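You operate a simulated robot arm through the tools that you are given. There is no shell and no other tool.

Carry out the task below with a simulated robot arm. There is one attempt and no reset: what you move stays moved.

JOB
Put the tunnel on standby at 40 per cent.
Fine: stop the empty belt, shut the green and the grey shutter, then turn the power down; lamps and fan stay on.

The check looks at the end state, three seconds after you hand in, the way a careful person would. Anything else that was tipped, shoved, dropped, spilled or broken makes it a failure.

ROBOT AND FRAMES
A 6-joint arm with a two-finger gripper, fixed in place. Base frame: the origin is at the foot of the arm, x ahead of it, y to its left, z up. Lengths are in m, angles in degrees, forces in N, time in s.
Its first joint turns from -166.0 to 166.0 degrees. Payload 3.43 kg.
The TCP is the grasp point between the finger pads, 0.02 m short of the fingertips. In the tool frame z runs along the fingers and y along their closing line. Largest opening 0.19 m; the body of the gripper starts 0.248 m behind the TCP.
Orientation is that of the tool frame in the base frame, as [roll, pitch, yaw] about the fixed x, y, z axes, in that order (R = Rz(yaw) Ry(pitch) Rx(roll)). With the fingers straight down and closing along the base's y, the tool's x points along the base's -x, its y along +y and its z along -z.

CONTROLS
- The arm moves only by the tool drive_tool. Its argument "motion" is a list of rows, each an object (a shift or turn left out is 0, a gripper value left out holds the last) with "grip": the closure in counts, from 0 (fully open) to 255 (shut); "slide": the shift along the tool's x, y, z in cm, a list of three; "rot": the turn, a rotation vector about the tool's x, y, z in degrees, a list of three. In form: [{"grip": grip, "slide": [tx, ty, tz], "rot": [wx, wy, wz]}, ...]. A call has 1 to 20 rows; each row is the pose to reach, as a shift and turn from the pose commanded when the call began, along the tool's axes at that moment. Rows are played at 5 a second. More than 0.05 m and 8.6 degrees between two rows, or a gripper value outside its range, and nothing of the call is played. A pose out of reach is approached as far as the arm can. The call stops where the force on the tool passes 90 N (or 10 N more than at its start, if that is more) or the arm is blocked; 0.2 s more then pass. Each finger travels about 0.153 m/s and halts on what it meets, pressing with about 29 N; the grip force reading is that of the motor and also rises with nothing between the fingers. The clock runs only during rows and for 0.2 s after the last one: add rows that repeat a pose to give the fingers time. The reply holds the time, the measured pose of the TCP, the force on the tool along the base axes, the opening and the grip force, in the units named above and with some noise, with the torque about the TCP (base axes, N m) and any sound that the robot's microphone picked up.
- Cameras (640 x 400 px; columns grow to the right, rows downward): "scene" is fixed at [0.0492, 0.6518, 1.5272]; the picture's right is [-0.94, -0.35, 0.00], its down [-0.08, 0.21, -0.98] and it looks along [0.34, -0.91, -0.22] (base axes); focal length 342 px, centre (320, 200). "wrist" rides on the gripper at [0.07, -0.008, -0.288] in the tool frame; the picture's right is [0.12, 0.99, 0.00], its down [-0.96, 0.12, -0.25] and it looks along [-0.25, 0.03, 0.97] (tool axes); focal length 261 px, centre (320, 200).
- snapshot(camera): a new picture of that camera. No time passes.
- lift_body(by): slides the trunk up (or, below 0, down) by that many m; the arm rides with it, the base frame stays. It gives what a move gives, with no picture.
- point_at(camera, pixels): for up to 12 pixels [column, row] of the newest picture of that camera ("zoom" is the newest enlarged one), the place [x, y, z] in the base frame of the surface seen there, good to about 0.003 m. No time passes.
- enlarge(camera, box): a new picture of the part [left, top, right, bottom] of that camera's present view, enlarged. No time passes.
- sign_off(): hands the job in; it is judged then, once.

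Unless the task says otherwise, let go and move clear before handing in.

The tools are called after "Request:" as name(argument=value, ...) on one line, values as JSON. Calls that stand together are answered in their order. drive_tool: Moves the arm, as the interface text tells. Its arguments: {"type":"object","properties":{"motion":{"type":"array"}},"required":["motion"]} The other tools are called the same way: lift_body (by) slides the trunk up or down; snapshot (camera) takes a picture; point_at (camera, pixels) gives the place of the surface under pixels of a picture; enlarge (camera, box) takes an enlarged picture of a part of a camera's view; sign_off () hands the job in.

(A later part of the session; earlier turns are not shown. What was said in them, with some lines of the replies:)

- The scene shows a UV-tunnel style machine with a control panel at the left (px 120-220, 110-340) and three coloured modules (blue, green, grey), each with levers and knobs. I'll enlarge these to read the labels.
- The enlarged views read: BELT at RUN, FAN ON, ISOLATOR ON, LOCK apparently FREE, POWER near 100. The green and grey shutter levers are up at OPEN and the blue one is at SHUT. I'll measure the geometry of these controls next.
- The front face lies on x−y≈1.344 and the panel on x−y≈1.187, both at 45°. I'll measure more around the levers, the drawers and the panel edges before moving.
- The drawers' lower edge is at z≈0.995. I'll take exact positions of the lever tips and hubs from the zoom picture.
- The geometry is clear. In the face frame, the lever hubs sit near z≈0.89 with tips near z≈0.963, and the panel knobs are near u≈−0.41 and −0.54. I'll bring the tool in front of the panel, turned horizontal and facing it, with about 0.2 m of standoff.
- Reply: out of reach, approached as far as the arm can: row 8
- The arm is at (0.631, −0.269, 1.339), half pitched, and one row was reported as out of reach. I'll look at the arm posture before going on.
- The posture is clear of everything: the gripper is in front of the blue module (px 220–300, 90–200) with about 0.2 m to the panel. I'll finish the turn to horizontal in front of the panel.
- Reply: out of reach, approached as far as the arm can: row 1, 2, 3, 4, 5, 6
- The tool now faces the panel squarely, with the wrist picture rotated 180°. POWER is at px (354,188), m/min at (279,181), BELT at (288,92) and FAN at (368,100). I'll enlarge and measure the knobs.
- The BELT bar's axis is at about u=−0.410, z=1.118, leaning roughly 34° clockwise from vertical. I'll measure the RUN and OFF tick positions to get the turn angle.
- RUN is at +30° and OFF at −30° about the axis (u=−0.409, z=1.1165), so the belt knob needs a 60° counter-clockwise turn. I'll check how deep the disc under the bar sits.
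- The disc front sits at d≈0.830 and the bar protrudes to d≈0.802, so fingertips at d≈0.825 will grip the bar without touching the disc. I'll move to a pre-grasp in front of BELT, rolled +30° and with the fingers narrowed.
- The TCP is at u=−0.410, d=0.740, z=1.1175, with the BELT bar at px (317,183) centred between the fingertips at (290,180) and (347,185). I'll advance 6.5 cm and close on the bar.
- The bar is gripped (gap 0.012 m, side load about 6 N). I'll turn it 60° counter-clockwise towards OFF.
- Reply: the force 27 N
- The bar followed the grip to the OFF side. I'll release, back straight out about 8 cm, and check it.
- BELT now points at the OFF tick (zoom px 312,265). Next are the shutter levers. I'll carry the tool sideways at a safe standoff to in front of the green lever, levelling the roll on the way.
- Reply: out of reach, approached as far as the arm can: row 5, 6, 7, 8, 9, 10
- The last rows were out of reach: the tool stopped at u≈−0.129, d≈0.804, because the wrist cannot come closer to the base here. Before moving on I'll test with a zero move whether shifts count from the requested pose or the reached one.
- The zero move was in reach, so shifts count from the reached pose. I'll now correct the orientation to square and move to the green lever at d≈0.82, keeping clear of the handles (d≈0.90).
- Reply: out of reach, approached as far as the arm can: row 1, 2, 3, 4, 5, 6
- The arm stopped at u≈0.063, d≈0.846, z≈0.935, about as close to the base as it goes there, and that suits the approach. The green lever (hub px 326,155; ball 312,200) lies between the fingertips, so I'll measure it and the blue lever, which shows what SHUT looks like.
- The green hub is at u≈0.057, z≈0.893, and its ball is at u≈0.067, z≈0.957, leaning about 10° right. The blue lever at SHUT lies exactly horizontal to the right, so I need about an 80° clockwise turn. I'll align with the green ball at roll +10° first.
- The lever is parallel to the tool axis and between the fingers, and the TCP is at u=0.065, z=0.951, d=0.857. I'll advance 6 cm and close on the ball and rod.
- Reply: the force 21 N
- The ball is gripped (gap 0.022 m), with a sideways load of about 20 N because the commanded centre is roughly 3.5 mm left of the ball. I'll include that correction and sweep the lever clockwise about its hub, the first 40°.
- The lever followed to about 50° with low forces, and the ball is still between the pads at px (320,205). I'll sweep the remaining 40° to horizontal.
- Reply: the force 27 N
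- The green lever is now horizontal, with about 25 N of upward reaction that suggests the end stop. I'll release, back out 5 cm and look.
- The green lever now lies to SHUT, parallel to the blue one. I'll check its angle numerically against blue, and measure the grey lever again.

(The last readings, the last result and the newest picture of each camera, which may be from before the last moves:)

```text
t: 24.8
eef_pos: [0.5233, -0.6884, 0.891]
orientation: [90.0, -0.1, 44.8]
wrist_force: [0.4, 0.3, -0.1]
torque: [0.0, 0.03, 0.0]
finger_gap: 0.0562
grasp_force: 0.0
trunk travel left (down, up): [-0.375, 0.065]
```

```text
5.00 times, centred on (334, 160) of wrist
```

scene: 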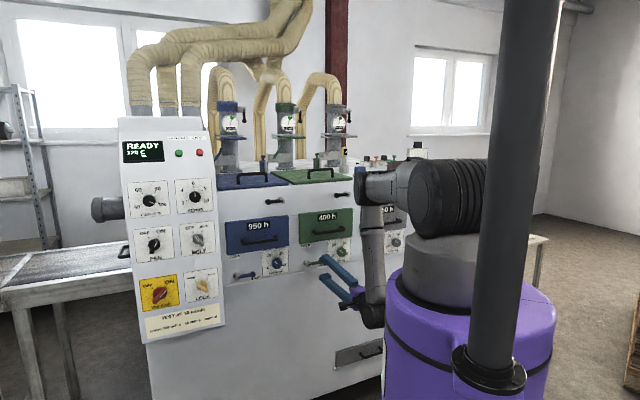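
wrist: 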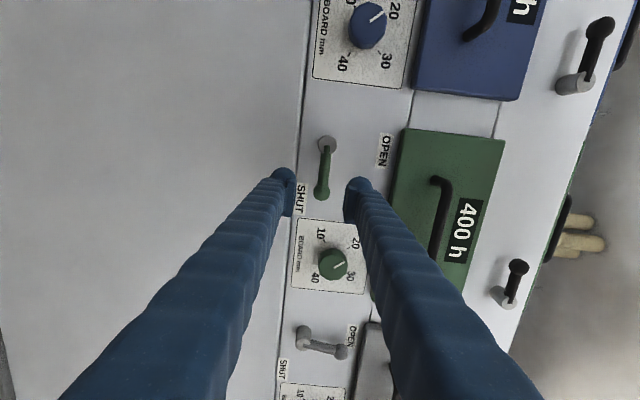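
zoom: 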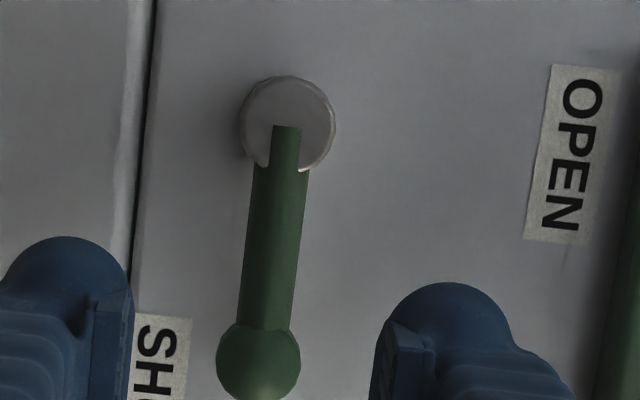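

The green lever is horizontal (z 0.8955 at the hub, 0.896–0.898 at the ball), so it is shut. I'll move across to the grey lever at constant standoff while rolling back to +10°.

Request:
drive_tool(motion=[{"slide": [-2.41, 0.54, -0.2], "rot": [0, 0, -7.27]}, {"slide": [-4.82, 1.07, -0.4], "rot": [0, 0, -14.55]}, {"slide": [-7.24, 1.61, -0.7], "rot": [0, 0, -21.82]}, {"slide": [-9.65, 2.15, -1.0], "rot": [0, 0, -29.09]}, {"slide": [-12.06, 2.68, -1.3], "rot": [0, 0, -36.36]}, {"slide": [-14.47, 3.22, -1.3], "rot": [0, 0, -43.64]}, {"slide": [-16.88, 3.75, -1.3], "rot": [0, 0, -50.91]}, {"slide": [-19.29, 4.29, -1.3], "rot": [0, 0, -58.18]}, {"slide": [-21.71, 4.83, -1.3], "rot": [0, 0, -65.45]}, {"slide": [-24.12, 5.36, -1.3], "rot": [0, 0, -72.73]}, {"slide": [-26.53, 5.9, -1.3], "rot": [0, 0, -80]}])

Request:
snapshot(camera="wrist")

Request:
snapshot(camera="scene")

Request:
enlarge(camera="wrist", box=[256, 130, 384, 210])

```text
t: 27.2
eef_pos: [0.3261, -0.8684, 0.9511]
orientation: [90.0, 80.0, 45.0]
wrist_force: [-0.1, -0.8, -0.1]
torque: [-0.02, -0.03, 0.03]
finger_gap: 0.0559
grasp_force: 0.0
trunk travel left (down, up): [-0.375, 0.065]
```

```text
taken
```

wrist: 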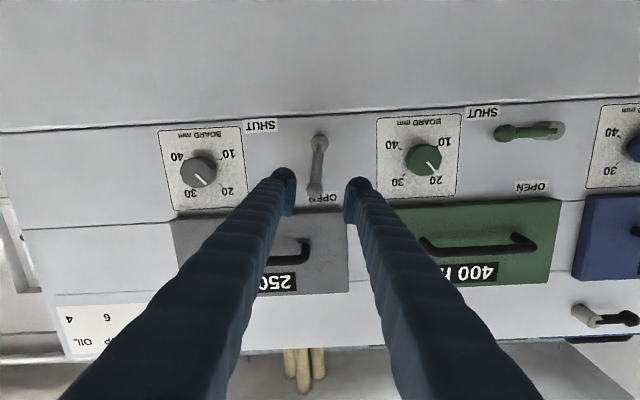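

```text
taken
```

scene: 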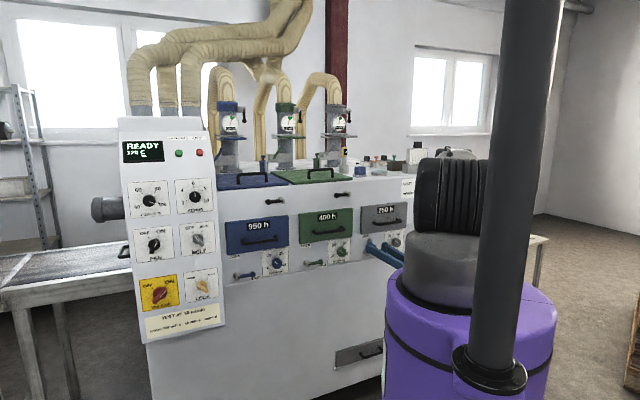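

```text
5.00 times, centred on (320, 170) of wrist
```

zoom: 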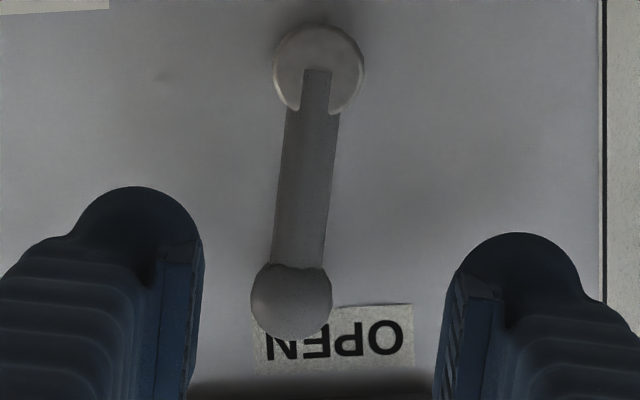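

The TCP is at u=0.3835, d=0.845, z=0.951, in front of the grey lever. The ball at zoom px (291,302) looks slightly right of centre, so I'll measure it.

Request:
point_at(camera="zoom", pixels=[[318, 65], [345, 60], [290, 80], [310, 150], [303, 200], [297, 250], [291, 295], [255, 300], [328, 300], [291, 330], [290, 310]])

```text
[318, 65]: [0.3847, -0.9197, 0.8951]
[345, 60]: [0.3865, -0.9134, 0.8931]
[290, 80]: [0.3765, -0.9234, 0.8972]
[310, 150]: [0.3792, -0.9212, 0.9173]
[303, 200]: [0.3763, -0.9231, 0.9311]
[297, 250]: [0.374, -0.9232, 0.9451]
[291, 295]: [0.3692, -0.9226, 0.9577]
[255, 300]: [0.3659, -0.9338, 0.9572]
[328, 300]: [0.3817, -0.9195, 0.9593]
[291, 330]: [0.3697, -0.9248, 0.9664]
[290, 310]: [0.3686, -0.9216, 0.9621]
```

The grey ball is centred at u≈0.391, about 6–7 mm right of the TCP line, and the lever leans 10–11°. I'll shift right by 6.2 mm, advance 7.3 cm, and close.

Request:
drive_tool(motion=[{"slide": [0, -0.62, 0]}, {"slide": [0, -0.62, 1.5]}, {"slide": [0, -0.62, 3.0]}, {"slide": [0, -0.62, 4.5]}, {"slide": [0, -0.62, 6.0]}, {"slide": [0, -0.62, 7.3]}, {"slide": [0, -0.62, 7.3]}, {"grip": 220, "slide": [0, -0.62, 7.3]}, {"grip": 255, "slide": [0, -0.62, 7.3]}, {"grip": 255, "slide": [0, -0.62, 7.3]}])

Request:
snapshot(camera="wrist")

```text
t: 29.4
eef_pos: [0.3733, -0.9239, 0.9472]
orientation: [90.2, 80.0, 45.0]
wrist_force: [-0.4, -8.4, -0.7]
torque: [0.07, 0.0, -0.06]
finger_gap: 0.0221
grasp_force: 44.8
trunk travel left (down, up): [-0.375, 0.065]
```

```text
taken
```

wrist: 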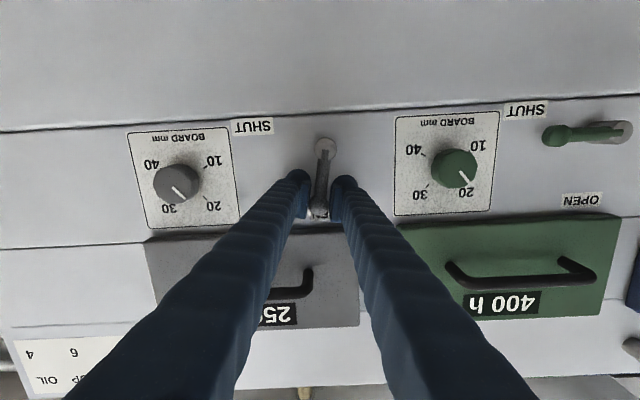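

The grey ball is gripped (gap 0.022 m) with only about 6 N of side load. I'll sweep clockwise about its hub, the first 40°.

Request:
drive_tool(motion=[{"slide": [0.02, -0.58, 0], "rot": [0, 0, 5]}, {"slide": [0.08, -1.06, 0], "rot": [0, 0, 10]}, {"slide": [0.19, -1.52, 0], "rot": [0, 0, 15]}, {"slide": [0.33, -1.98, 0], "rot": [0, 0, 20]}, {"slide": [0.52, -2.42, 0], "rot": [0, 0, 25]}, {"slide": [0.74, -2.85, 0], "rot": [0, 0, 30]}, {"slide": [1.0, -3.26, 0], "rot": [0, 0, 35]}, {"slide": [1.29, -3.64, 0], "rot": [0, 0, 40]}])

Request:
snapshot(camera="wrist")

```text
t: 31.2
eef_pos: [0.3498, -0.9464, 0.9292]
orientation: [90.0, 39.9, 45.1]
wrist_force: [9.6, -3.3, 2.8]
torque: [0.0, -0.22, 0.03]
finger_gap: 0.0218
grasp_force: 45.0
trunk travel left (down, up): [-0.375, 0.065]
```

```text
taken
```

wrist: 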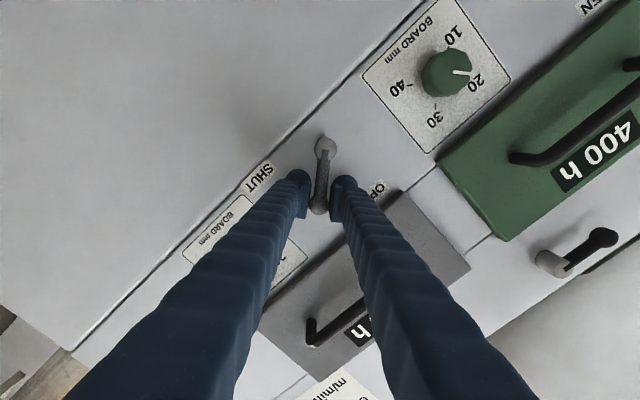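

The grey lever is halfway and following the grip with low forces. I'll sweep the remaining 40° to horizontal.

Request:
drive_tool(motion=[{"slide": [0.02, -0.49, 0], "rot": [0, 0, 5]}, {"slide": [0.09, -0.98, 0], "rot": [0, 0, 10]}, {"slide": [0.19, -1.46, 0], "rot": [0, 0, 15]}, {"slide": [0.34, -1.93, 0], "rot": [0, 0, 20]}, {"slide": [0.53, -2.38, 0], "rot": [0, 0, 25]}, {"slide": [0.75, -2.82, 0], "rot": [0, 0, 30]}, {"slide": [1.02, -3.24, 0], "rot": [0, 0, 35]}, {"slide": [1.32, -3.63, 0], "rot": [0, 0, 40]}, {"slide": [1.32, -3.63, 0], "rot": [0, 0, 40]}])

Request:
snapshot(camera="wrist")

```text
t: 33.2
eef_pos: [0.3411, -0.9559, 0.8942]
orientation: [89.9, -0.1, 45.0]
wrist_force: [0.9, 22.9, 8.5]
torque: [-0.07, -0.05, 0.24]
finger_gap: 0.0221
grasp_force: 45.6
trunk travel left (down, up): [-0.375, 0.065]
```

```text
taken
```

wrist: 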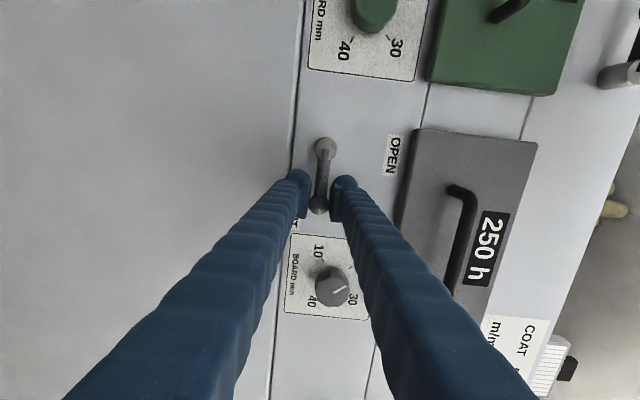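

The grey lever now looks just like green did at its end position (TCP z=0.894). I'll release, back out and check.

Request:
drive_tool(motion=[{"grip": 180}, {"grip": 180}, {"slide": [0, 0, -1.5]}, {"slide": [0, 0, -3.0]}, {"slide": [0, 0, -4.5]}, {"slide": [0, 0, -6.0]}, {"slide": [0, 0, -8.0]}, {"slide": [0, 0, -11.0]}])

Request:
snapshot(camera="wrist")

Request:
snapshot(camera="scene")

```text
t: 35.0
eef_pos: [0.2604, -0.8778, 0.8939]
orientation: [89.9, -0.1, 44.9]
wrist_force: [-0.9, -0.3, 0.6]
torque: [0.01, 0.0, -0.02]
finger_gap: 0.0556
grasp_force: 0.1
trunk travel left (down, up): [-0.375, 0.065]
```

```text
taken
```

wrist: 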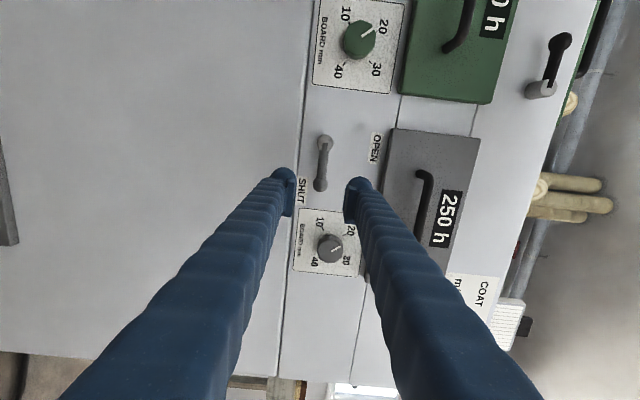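

```text
taken
```

scene: 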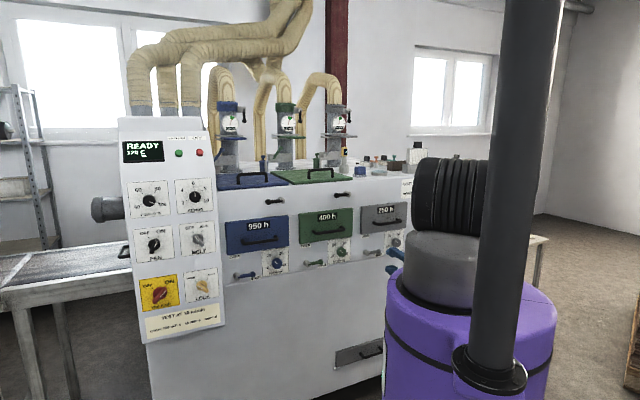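

Request:
enlarge(camera="scene", box=[220, 195, 410, 295])

Request:
point_at(camera="wrist", pixels=[[325, 145], [323, 165], [321, 184]])

Request:
enlarge(camera="scene", box=[115, 115, 225, 205])

```text
3.37 times, centred on (315, 245) of scene
```

zoom: 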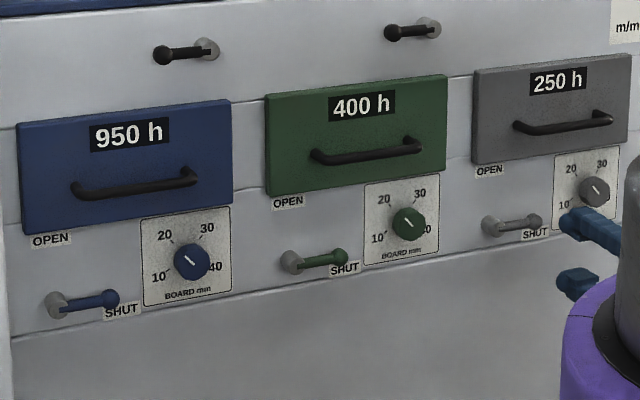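

```text
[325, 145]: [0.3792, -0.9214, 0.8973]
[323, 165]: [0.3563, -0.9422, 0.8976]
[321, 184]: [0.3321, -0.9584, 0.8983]
```

```text
4.44 times, centred on (170, 160) of scene
```

zoom: 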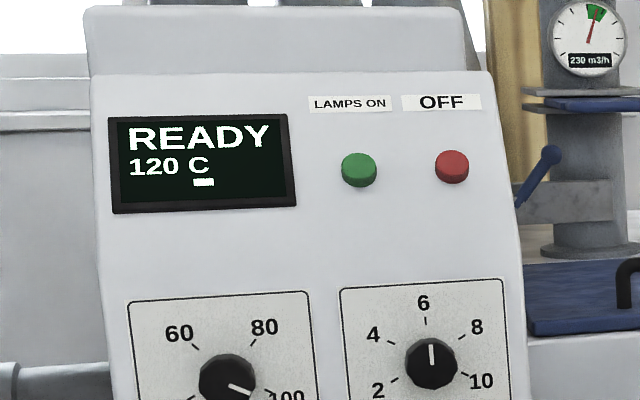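

All three shutters are SHUT: the grey lever reads z 0.897→0.898 and matches blue and green. Power is last. I'll travel back to the left at d≈0.865, just below the drawer handles and clear of the base-side limit.

Request:
drive_tool(motion=[{"slide": [3.4, 0.9, 1.5]}, {"slide": [6.8, 1.8, 3.0]}, {"slide": [10.2, 2.7, 4.5]}, {"slide": [13.66, 3.6, 6.0]}, {"slide": [17.3, 3.8, 6.0]}, {"slide": [20.93, 4.0, 6.0]}, {"slide": [24.57, 4.1, 6.0]}, {"slide": [28.21, 4.3, 6.0]}, {"slide": [31.84, 4.5, 6.0]}, {"slide": [35.48, 4.7, 6.0]}, {"slide": [39.12, 4.9, 6.0]}, {"slide": [42.75, 5.1, 6.0]}, {"slide": [46.39, 5.2, 6.0]}, {"slide": [50.02, 5.4, 6.0]}, {"slide": [53.66, 5.6, 6.0]}])

Request:
snapshot(camera="scene")

Request:
snapshot(camera="wrist")

```text
t: 38.2
eef_pos: [0.6871, -0.5415, 0.9513]
orientation: [90.1, 0.0, 44.9]
wrist_force: [1.0, -0.4, -0.3]
torque: [-0.01, -0.02, -0.02]
finger_gap: 0.0559
grasp_force: 0.1
trunk travel left (down, up): [-0.375, 0.065]
```

```text
taken
```

scene: 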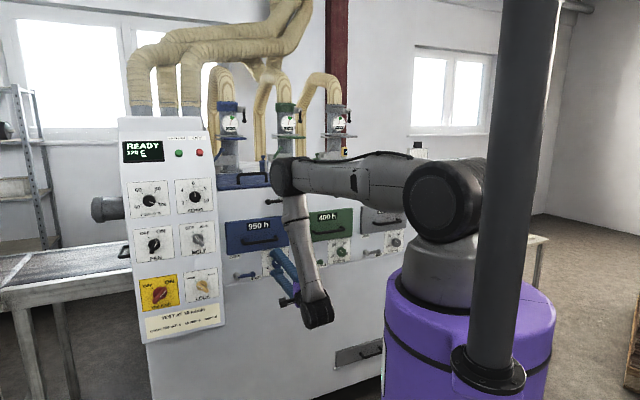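

```text
taken
```

wrist: 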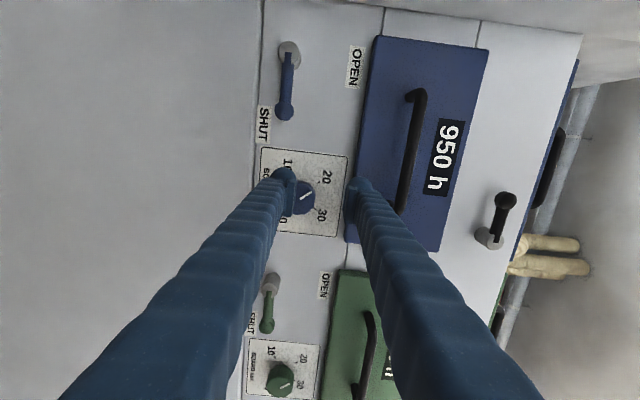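

The TCP is at u=−0.103, d=0.869, z=0.951 and everything is clear. I'll now go diagonally out and up to the front of the POWER knob.

Request:
drive_tool(motion=[{"slide": [1.9, 1.6, -1.6]}, {"slide": [3.8, 3.3, -3.3]}, {"slide": [5.7, 4.9, -4.9]}, {"slide": [8.4, 6.6, -6.6]}, {"slide": [11.0, 8.2, -8.2]}, {"slide": [13.7, 9.9, -9.9]}, {"slide": [16.4, 11.6, -11.6]}, {"slide": [19.0, 13.2, -13.2]}, {"slide": [21.7, 14.9, -14.9]}, {"slide": [24.9, 17.3, -15.2]}, {"slide": [28.1, 19.6, -15.5]}, {"slide": [31.3, 22.0, -15.8]}, {"slide": [34.4, 24.4, -16.1]}, {"slide": [37.6, 26.8, -16.4]}, {"slide": [40.8, 29.1, -16.7]}, {"slide": [44.0, 31.5, -16.9]}])

Request:
snapshot(camera="scene")

Request:
snapshot(camera="wrist")

```text
t: 41.6
eef_pos: [0.878, -0.113, 1.2663]
orientation: [90.0, 0.0, 44.9]
wrist_force: [0.0, 0.3, -0.4]
torque: [0.0, 0.02, 0.02]
finger_gap: 0.0563
grasp_force: 0.1
out of reach, approached as far as the arm can: row 3, 4
trunk travel left (down, up): [-0.375, 0.065]
```

```text
taken
```

scene: 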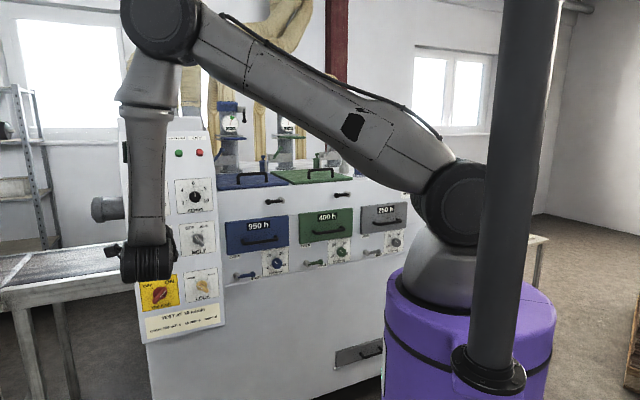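

```text
taken
```

wrist: 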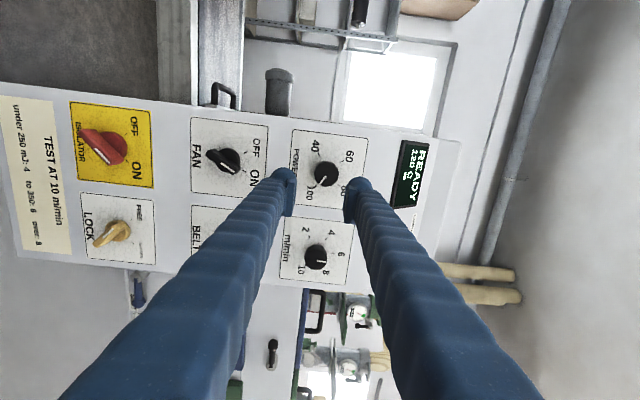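

The tool is in front of POWER at u=−0.541, d=0.701, z=1.266, roll 90°. The knob is at px (325,172) between the fingertips. I'll measure the knob's axis, depth and ticks.

Request:
enlarge(camera="wrist", box=[280, 120, 376, 220])

Request:
point_at(camera="wrist", pixels=[[326, 173], [320, 180], [316, 168], [333, 168], [325, 162], [325, 185], [340, 175], [312, 175], [300, 150], [355, 140], [300, 200], [330, 155]])

```text
4.00 times, centred on (328, 170) of wrist
```

zoom: 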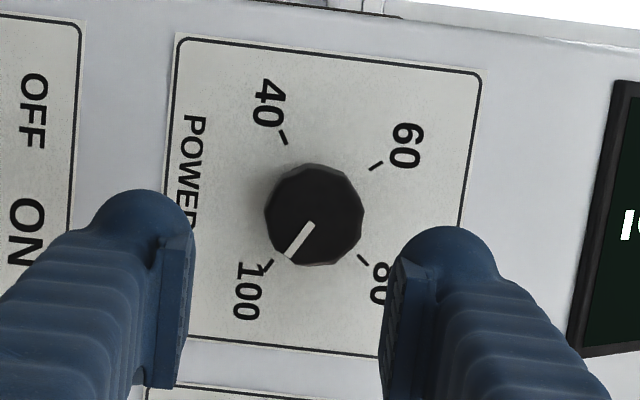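

```text
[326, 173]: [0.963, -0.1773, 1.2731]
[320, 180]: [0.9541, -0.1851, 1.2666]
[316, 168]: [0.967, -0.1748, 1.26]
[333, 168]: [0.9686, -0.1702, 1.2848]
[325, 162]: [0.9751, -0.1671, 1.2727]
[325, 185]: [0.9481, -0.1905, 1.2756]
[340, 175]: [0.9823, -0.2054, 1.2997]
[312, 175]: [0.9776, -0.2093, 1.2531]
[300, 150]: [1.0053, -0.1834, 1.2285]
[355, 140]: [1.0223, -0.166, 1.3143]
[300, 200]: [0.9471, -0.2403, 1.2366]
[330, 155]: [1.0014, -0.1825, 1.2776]
```

Request:
point_at(camera="zoom", pixels=[[284, 137], [376, 165], [362, 260], [265, 265], [315, 215], [285, 255], [311, 225], [315, 165], [266, 215], [363, 215], [315, 263], [300, 240]])

```text
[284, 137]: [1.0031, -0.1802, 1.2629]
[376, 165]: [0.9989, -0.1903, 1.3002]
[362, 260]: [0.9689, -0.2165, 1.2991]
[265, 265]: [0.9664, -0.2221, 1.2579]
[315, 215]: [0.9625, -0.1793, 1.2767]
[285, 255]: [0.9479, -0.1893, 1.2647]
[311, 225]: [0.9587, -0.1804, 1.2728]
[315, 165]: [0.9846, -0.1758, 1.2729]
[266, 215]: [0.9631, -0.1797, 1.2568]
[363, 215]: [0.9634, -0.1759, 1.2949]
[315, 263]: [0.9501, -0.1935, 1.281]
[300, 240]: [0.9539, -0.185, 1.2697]
```

The POWER axis is at u≈−0.5535, z≈1.276, with radius 0.019 and its front at d≈0.8075. The ticks are 80° apart with 40 at −120° and 100 at +120°, and the pointer is at +120°, so it needs 240° counter-clockwise. I'll align, advance and grip for the first 120°.

Request:
drive_tool(motion=[{"slide": [1.26, 0.97, 0]}, {"slide": [1.26, 0.97, 2.5]}, {"slide": [1.26, 0.97, 5.0]}, {"slide": [1.26, 0.97, 7.0]}, {"slide": [1.26, 0.97, 9.0]}, {"slide": [1.26, 0.97, 10.7]}, {"slide": [1.26, 0.97, 10.7]}])

Request:
snapshot(camera="wrist")

Request:
enlarge(camera="wrist", box=[272, 130, 368, 230])

```text
t: 43.2
eef_pos: [0.9615, -0.1794, 1.2758]
orientation: [90.0, 0.0, 44.9]
wrist_force: [-0.6, -0.1, -0.2]
torque: [0.01, -0.03, 0.01]
finger_gap: 0.0561
grasp_force: 0.0
trunk travel left (down, up): [-0.375, 0.065]
```

```text
taken
```

wrist: 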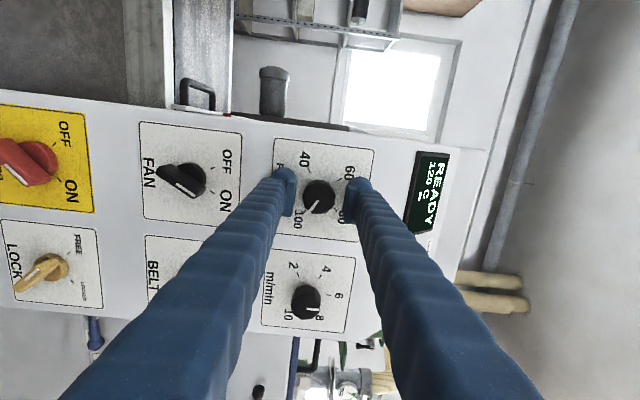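

```text
4.00 times, centred on (320, 180) of wrist
```

zoom: 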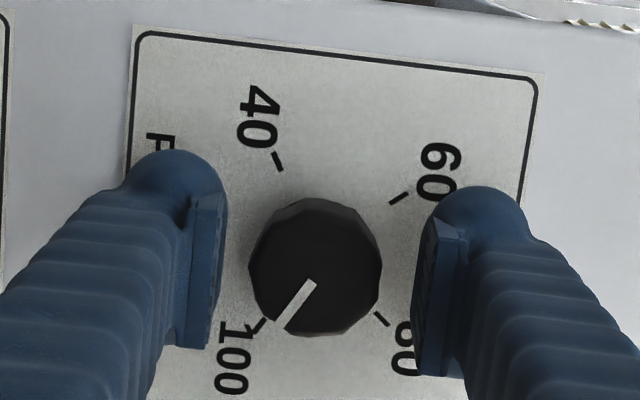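

The knob sits centred between the pads (zoom px 316,268), with clearance on both sides. I'll close on it first and check the load.

Request:
drive_tool(motion=[{"grip": 215}, {"grip": 255}, {"grip": 255}, {"grip": 255}])

```text
t: 44.2
eef_pos: [0.9621, -0.1788, 1.2742]
orientation: [90.1, 0.0, 44.9]
wrist_force: [0.1, -1.0, -7.1]
torque: [0.09, 0.04, 0.03]
finger_gap: 0.0359
grasp_force: 45.0
trunk travel left (down, up): [-0.375, 0.065]
```

The knob is gripped (gap 0.036 m, 45 N motor reading, low side load). I'll turn it 120° counter-clockwise.

Request:
drive_tool(motion=[{"rot": [0, 0, -7]}, {"rot": [0, 0, -14]}, {"rot": [0, 0, -21]}, {"rot": [0, 0, -28]}, {"rot": [0, 0, -35]}, {"rot": [0, 0, -42]}, {"rot": [0, 0, -49]}, {"rot": [0, 0, -56]}, {"rot": [0, 0, -63]}, {"rot": [0, 0, -70]}, {"rot": [0, 0, -77]}, {"rot": [0, 0, -84]}, {"rot": [0, 0, -91]}, {"rot": [0, 0, -98]}, {"rot": [0, 0, -105]}, {"rot": [0, 0, -112]}, {"rot": [0, 0, -119]}, {"rot": [0, 0, -119]}])

Request:
snapshot(camera="wrist")

Request:
enlarge(camera="wrist", box=[272, 130, 368, 230])

```text
t: 48.0
eef_pos: [0.9613, -0.1811, 1.2749]
orientation: [-90.4, 61.0, -135.5]
wrist_force: [-23.2, -12.8, -20.3]
torque: [0.2, 0.17, -0.31]
finger_gap: 0.036
grasp_force: 45.2
trunk travel left (down, up): [-0.375, 0.065]
```

```text
taken
```

wrist: 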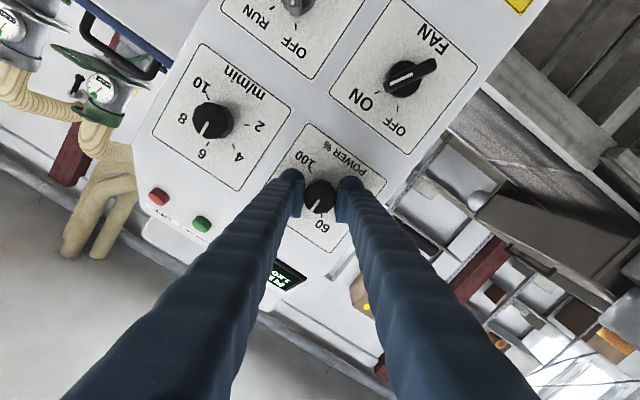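

```text
4.00 times, centred on (320, 180) of wrist
```

zoom: 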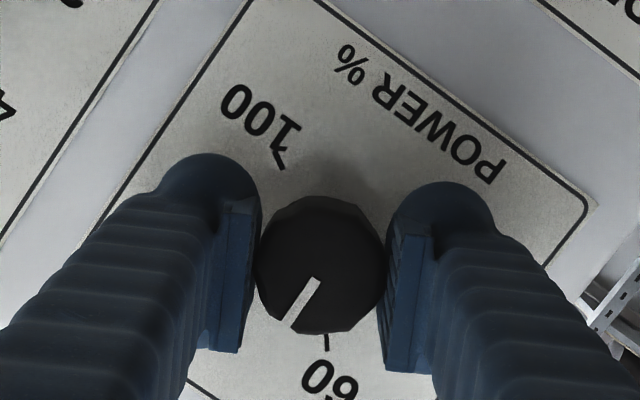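

The pointer moved with the grip and is now between 60 and 80, about 119° turned. I'll release, back out 5 cm, and roll back to +90° for the second grip.

Request:
drive_tool(motion=[{"grip": 180}, {"grip": 180}, {"slide": [0, 0, -2.5]}, {"slide": [0, 0, -5.0]}, {"slide": [0, 0, -5.0], "rot": [0, 0, 8]}, {"slide": [0, 0, -5.0], "rot": [0, 0, 16]}, {"slide": [0, 0, -5.0], "rot": [0, 0, 24]}, {"slide": [0, 0, -5.0], "rot": [0, 0, 32]}, {"slide": [0, 0, -5.0], "rot": [0, 0, 40]}, {"slide": [0, 0, -5.0], "rot": [0, 0, 48]}, {"slide": [0, 0, -5.0], "rot": [0, 0, 56]}, {"slide": [0, 0, -5.0], "rot": [0, 0, 64]}, {"slide": [0, 0, -5.0], "rot": [0, 0, 72]}, {"slide": [0, 0, -5.0], "rot": [0, 0, 80]}, {"slide": [0, 0, -5.0], "rot": [0, 0, 88]}, {"slide": [0, 0, -5.0], "rot": [0, 0, 96]}, {"slide": [0, 0, -5.0], "rot": [0, 0, 104]}, {"slide": [0, 0, -5.0], "rot": [0, 0, 112]}, {"slide": [0, 0, -5.0], "rot": [0, 0, 119]}])

Request:
snapshot(camera="wrist")

Request:
enlarge(camera="wrist", box=[272, 130, 368, 230])

```text
t: 52.0
eef_pos: [0.9276, -0.1432, 1.2746]
orientation: [89.9, -0.1, 44.8]
wrist_force: [0.9, 0.8, 0.4]
torque: [0.02, 0.01, -0.01]
finger_gap: 0.0559
grasp_force: 0.1
trunk travel left (down, up): [-0.375, 0.065]
```

```text
taken
```

wrist: 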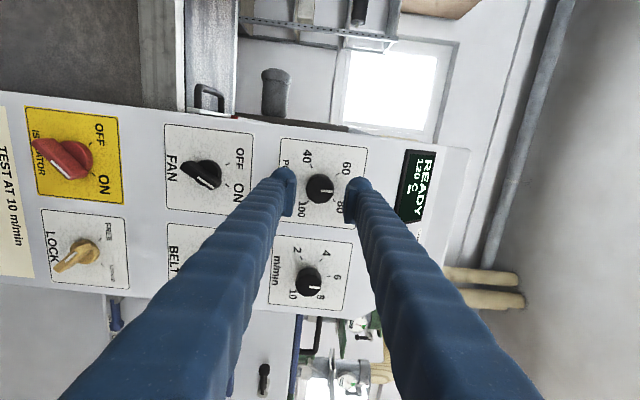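

```text
4.00 times, centred on (320, 180) of wrist
```

zoom: 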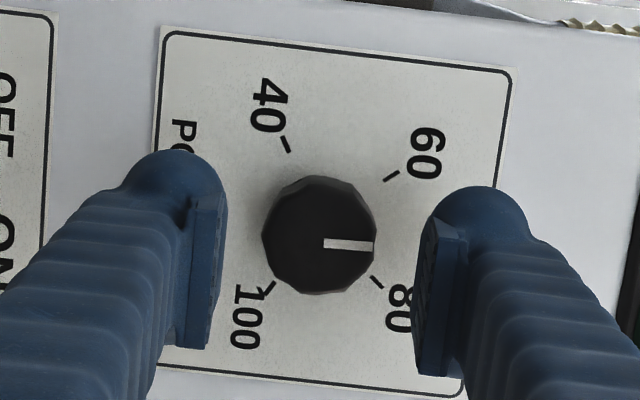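

Request:
point_at(camera="zoom", pixels=[[326, 243], [350, 244], [370, 246], [318, 236], [288, 145], [391, 176], [376, 282], [268, 288]])

```text
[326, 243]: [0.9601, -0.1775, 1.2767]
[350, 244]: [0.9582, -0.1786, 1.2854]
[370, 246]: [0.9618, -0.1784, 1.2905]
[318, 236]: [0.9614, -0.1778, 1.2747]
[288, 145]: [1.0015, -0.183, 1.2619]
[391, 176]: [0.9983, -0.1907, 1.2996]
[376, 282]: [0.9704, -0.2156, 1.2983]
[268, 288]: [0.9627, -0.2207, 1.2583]
```

The pointer is at about −2±3°, straight up, so roughly 117° remains. I'll advance 5 cm, grip again, and turn 112° before checking.

Request:
drive_tool(motion=[{"slide": [0, 0, 2.0]}, {"slide": [0, 0, 4.0]}, {"slide": [0, 0, 5.0]}, {"slide": [0, 0, 5.0]}, {"grip": 215, "slide": [0, 0, 5.0]}, {"grip": 255, "slide": [0, 0, 5.0]}, {"grip": 255, "slide": [0, 0, 5.0]}, {"grip": 255, "slide": [0, 0, 5.0]}])

Request:
snapshot(camera="wrist")

Request:
enlarge(camera="wrist", box=[272, 130, 368, 230])

```text
t: 53.8
eef_pos: [0.964, -0.1765, 1.2746]
orientation: [89.9, -0.1, 44.9]
wrist_force: [3.9, -2.2, 9.1]
torque: [-0.06, -0.06, -0.06]
finger_gap: 0.0359
grasp_force: 45.4
trunk travel left (down, up): [-0.375, 0.065]
```

```text
taken
```

wrist: 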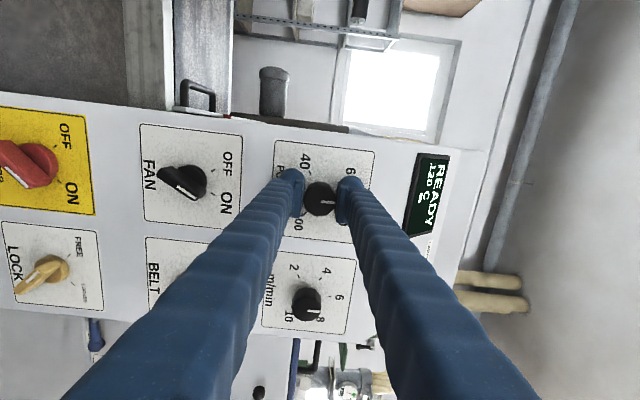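

```text
4.00 times, centred on (320, 180) of wrist
```

zoom: 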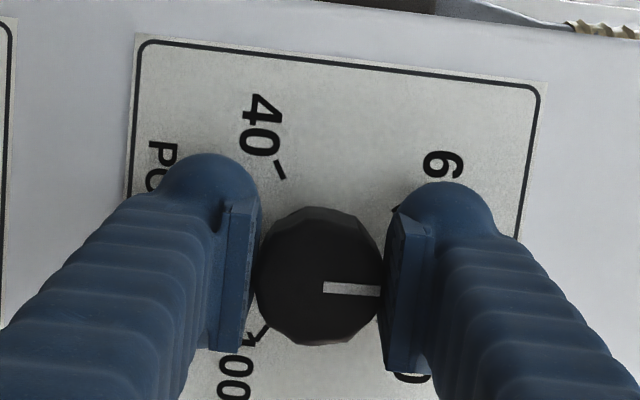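

The knob is gripped again with the pointer at about −2.5°. I'll turn 112° counter-clockwise.

Request:
drive_tool(motion=[{"rot": [0, 0, -7]}, {"rot": [0, 0, -14]}, {"rot": [0, 0, -21]}, {"rot": [0, 0, -28]}, {"rot": [0, 0, -35]}, {"rot": [0, 0, -42]}, {"rot": [0, 0, -49]}, {"rot": [0, 0, -56]}, {"rot": [0, 0, -63]}, {"rot": [0, 0, -70]}, {"rot": [0, 0, -77]}, {"rot": [0, 0, -84]}, {"rot": [0, 0, -91]}, {"rot": [0, 0, -98]}, {"rot": [0, 0, -105]}, {"rot": [0, 0, -112]}, {"rot": [0, 0, -112]}])

Request:
snapshot(camera="wrist")

Request:
enlarge(camera="wrist", box=[272, 130, 368, 230])

```text
t: 57.4
eef_pos: [0.9613, -0.1796, 1.2747]
orientation: [-90.0, 68.0, -135.2]
wrist_force: [-22.9, -7.9, -18.3]
torque: [0.23, 0.27, -0.33]
finger_gap: 0.0358
grasp_force: 45.2
trunk travel left (down, up): [-0.375, 0.065]
```

```text
taken
```

wrist: 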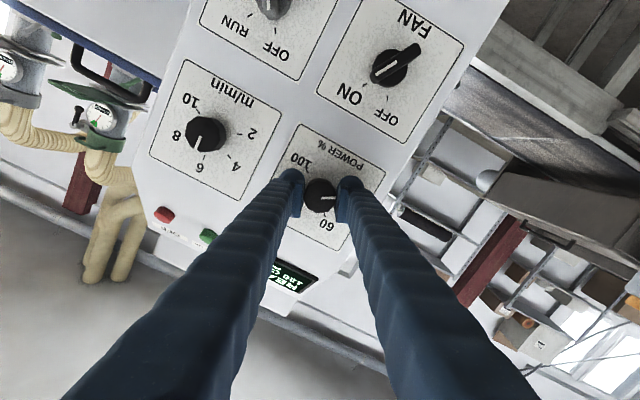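

```text
4.00 times, centred on (320, 180) of wrist
```

zoom: 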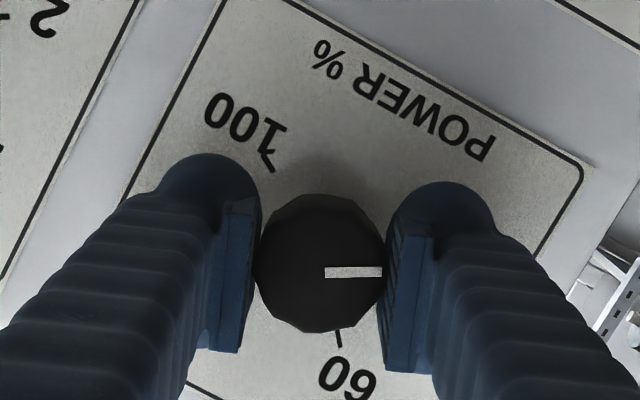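

Measured against the plate's edge direction in this view, the pointer is at about −120°, which is the 40 tick. I'll release, back out and verify it.

Request:
drive_tool(motion=[{"grip": 180}, {"grip": 180}, {"slide": [0, 0, -2.5]}, {"slide": [0, 0, -5.0]}, {"slide": [0, 0, -8.0]}, {"slide": [0, 0, -10.0]}, {"grip": 120, "slide": [0, 0, -10.0]}, {"slide": [0, 0, -10.0]}])

Request:
snapshot(camera="wrist")

Request:
enlarge(camera="wrist", box=[272, 120, 368, 220])

Request:
snapshot(camera="scene")

```text
t: 59.2
eef_pos: [0.8924, -0.106, 1.2732]
orientation: [-90.2, 68.0, -135.1]
wrist_force: [0.0, 0.2, -0.1]
torque: [-0.01, 0.02, 0.0]
finger_gap: 0.1005
grasp_force: 0.0
trunk travel left (down, up): [-0.375, 0.065]
```

```text
taken
```

wrist: 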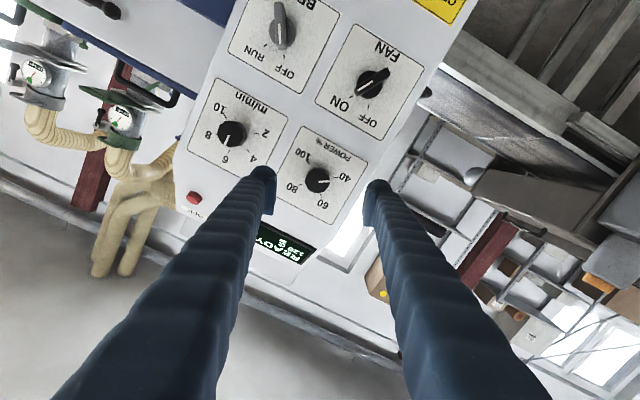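

```text
4.00 times, centred on (320, 170) of wrist
```

zoom: 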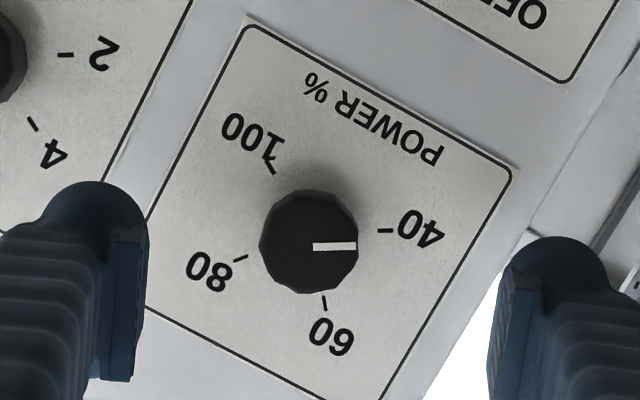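

```text
taken
```

scene: 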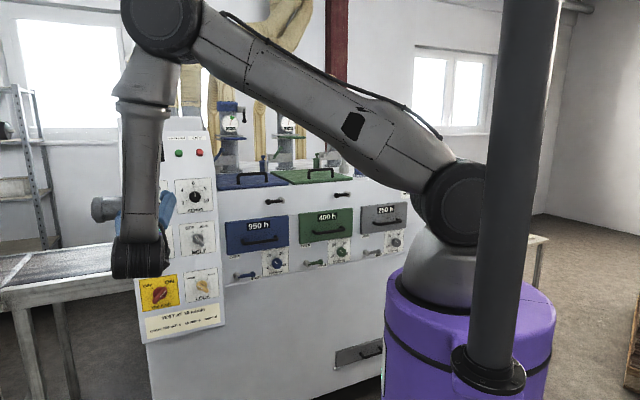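

The pointer (zoom px 313→356, row 246) is parallel to the 40 tick direction to within about 1°, so power reads 40. I'll back further away, level the roll, and verify the whole panel.

Request:
drive_tool(motion=[{"slide": [0, 0, -2.5], "rot": [0, 0, 4]}, {"slide": [0, 0, -5.0], "rot": [0, 0, 9]}, {"slide": [0, 0, -7.0], "rot": [0, 0, 15]}, {"slide": [0, 0, -9.0], "rot": [0, 0, 22]}, {"slide": [0, 0, -9.0], "rot": [0, 0, 22]}])

Request:
snapshot(camera="wrist")

Request:
snapshot(camera="scene")

Request:
enlarge(camera="wrist", box=[220, 20, 420, 260])

Request:
enlarge(camera="scene", box=[215, 70, 425, 280])

```text
t: 60.4
eef_pos: [0.8295, -0.042, 1.2746]
orientation: [108.8, 89.9, 63.8]
wrist_force: [0.1, 0.4, 0.1]
torque: [-0.02, 0.0, -0.03]
finger_gap: 0.1006
grasp_force: 0.0
trunk travel left (down, up): [-0.375, 0.065]
```

```text
taken
```

wrist: 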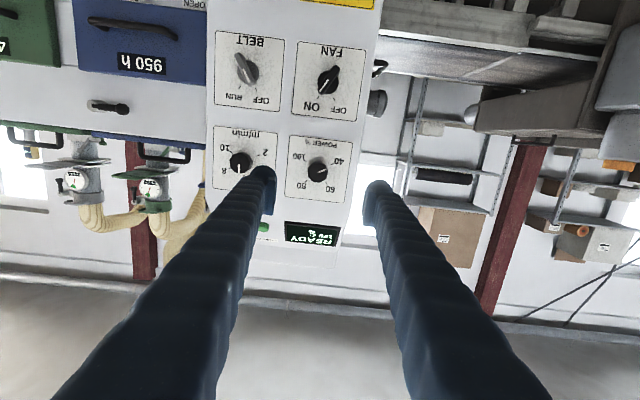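

```text
taken
```

scene: 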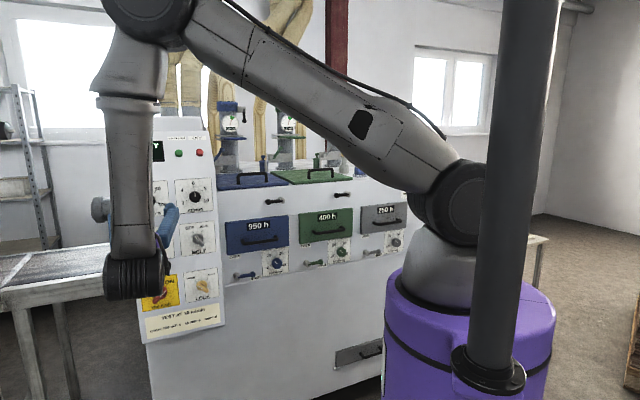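

```text
1.67 times, centred on (320, 140) of wrist
```

zoom: 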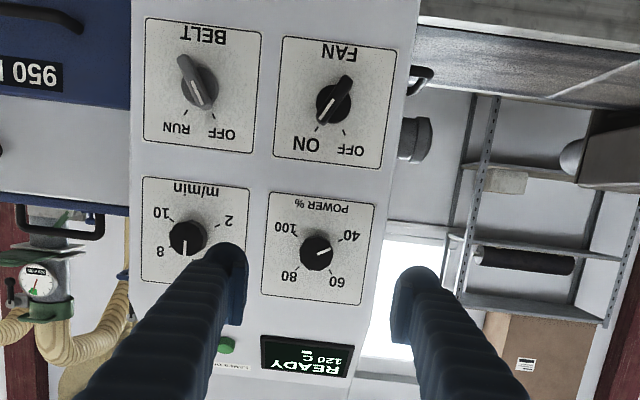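

```text
1.90 times, centred on (320, 175) of scene
```

zoom: 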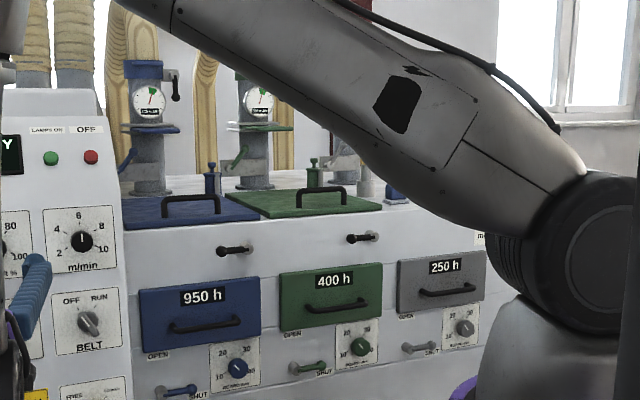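

BELT is at OFF, FAN at ON, the display still reads READY 120 C, and all three levers are at SHUT. One last close look at the POWER pointer and the panel's lower row before handing in.

Request:
enlarge(camera="wrist", box=[280, 130, 360, 250])

Request:
enlarge(camera="scene", box=[130, 215, 230, 345])

Request:
enlarge(camera="wrist", box=[205, 20, 375, 130])

```text
3.33 times, centred on (320, 190) of wrist
```

zoom: 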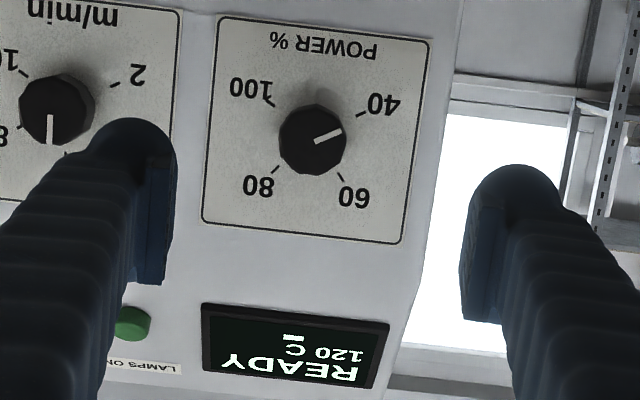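

```text
3.08 times, centred on (180, 280) of scene
```

zoom: 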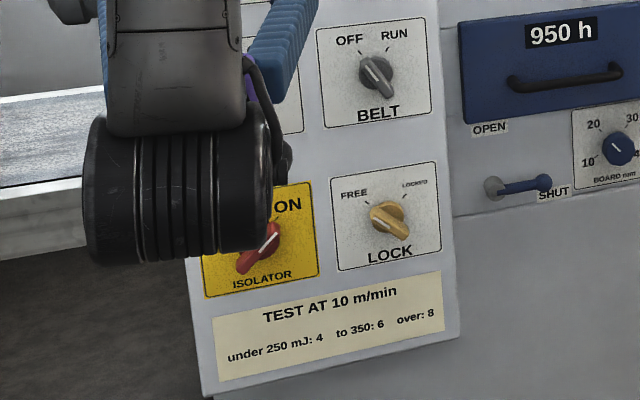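

```text
3.64 times, centred on (290, 75) of wrist
```

zoom: 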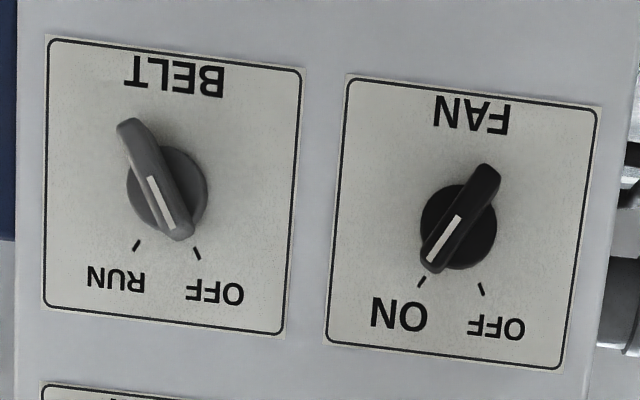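

The final pictures show everything as asked:
- **POWER:** the pointer is on the 40 tick.
- **BELT:** at OFF.
- **Shutters:** green and grey are at SHUT; blue was already shut.
- **Left on:** FAN and ISOLATOR are ON, LOCK is FREE and the lamps were not touched; the display reads READY 120 C.

The gripper is open and clear, so I'm handing in.

Request:
sign_off()

```text
The job is handed in.
```

The tunnel is on standby at 40 per cent, and I've handed the job in. I did the steps in your order:

1. **Belt:** turned from RUN to OFF.
2. **Shutters:** green and grey moved from OPEN to SHUT. Blue was already shut, so I left it.
3. **Power:** turned down from 100 to 40. The pointer sits within about 2° of the 40 mark.

The lamps and fan are still on. The isolator, lock and belt speed are as they were, and the display still reads READY 120 C. In the last pictures nothing else had been moved or knocked, and the gripper is open and clear of the panel.
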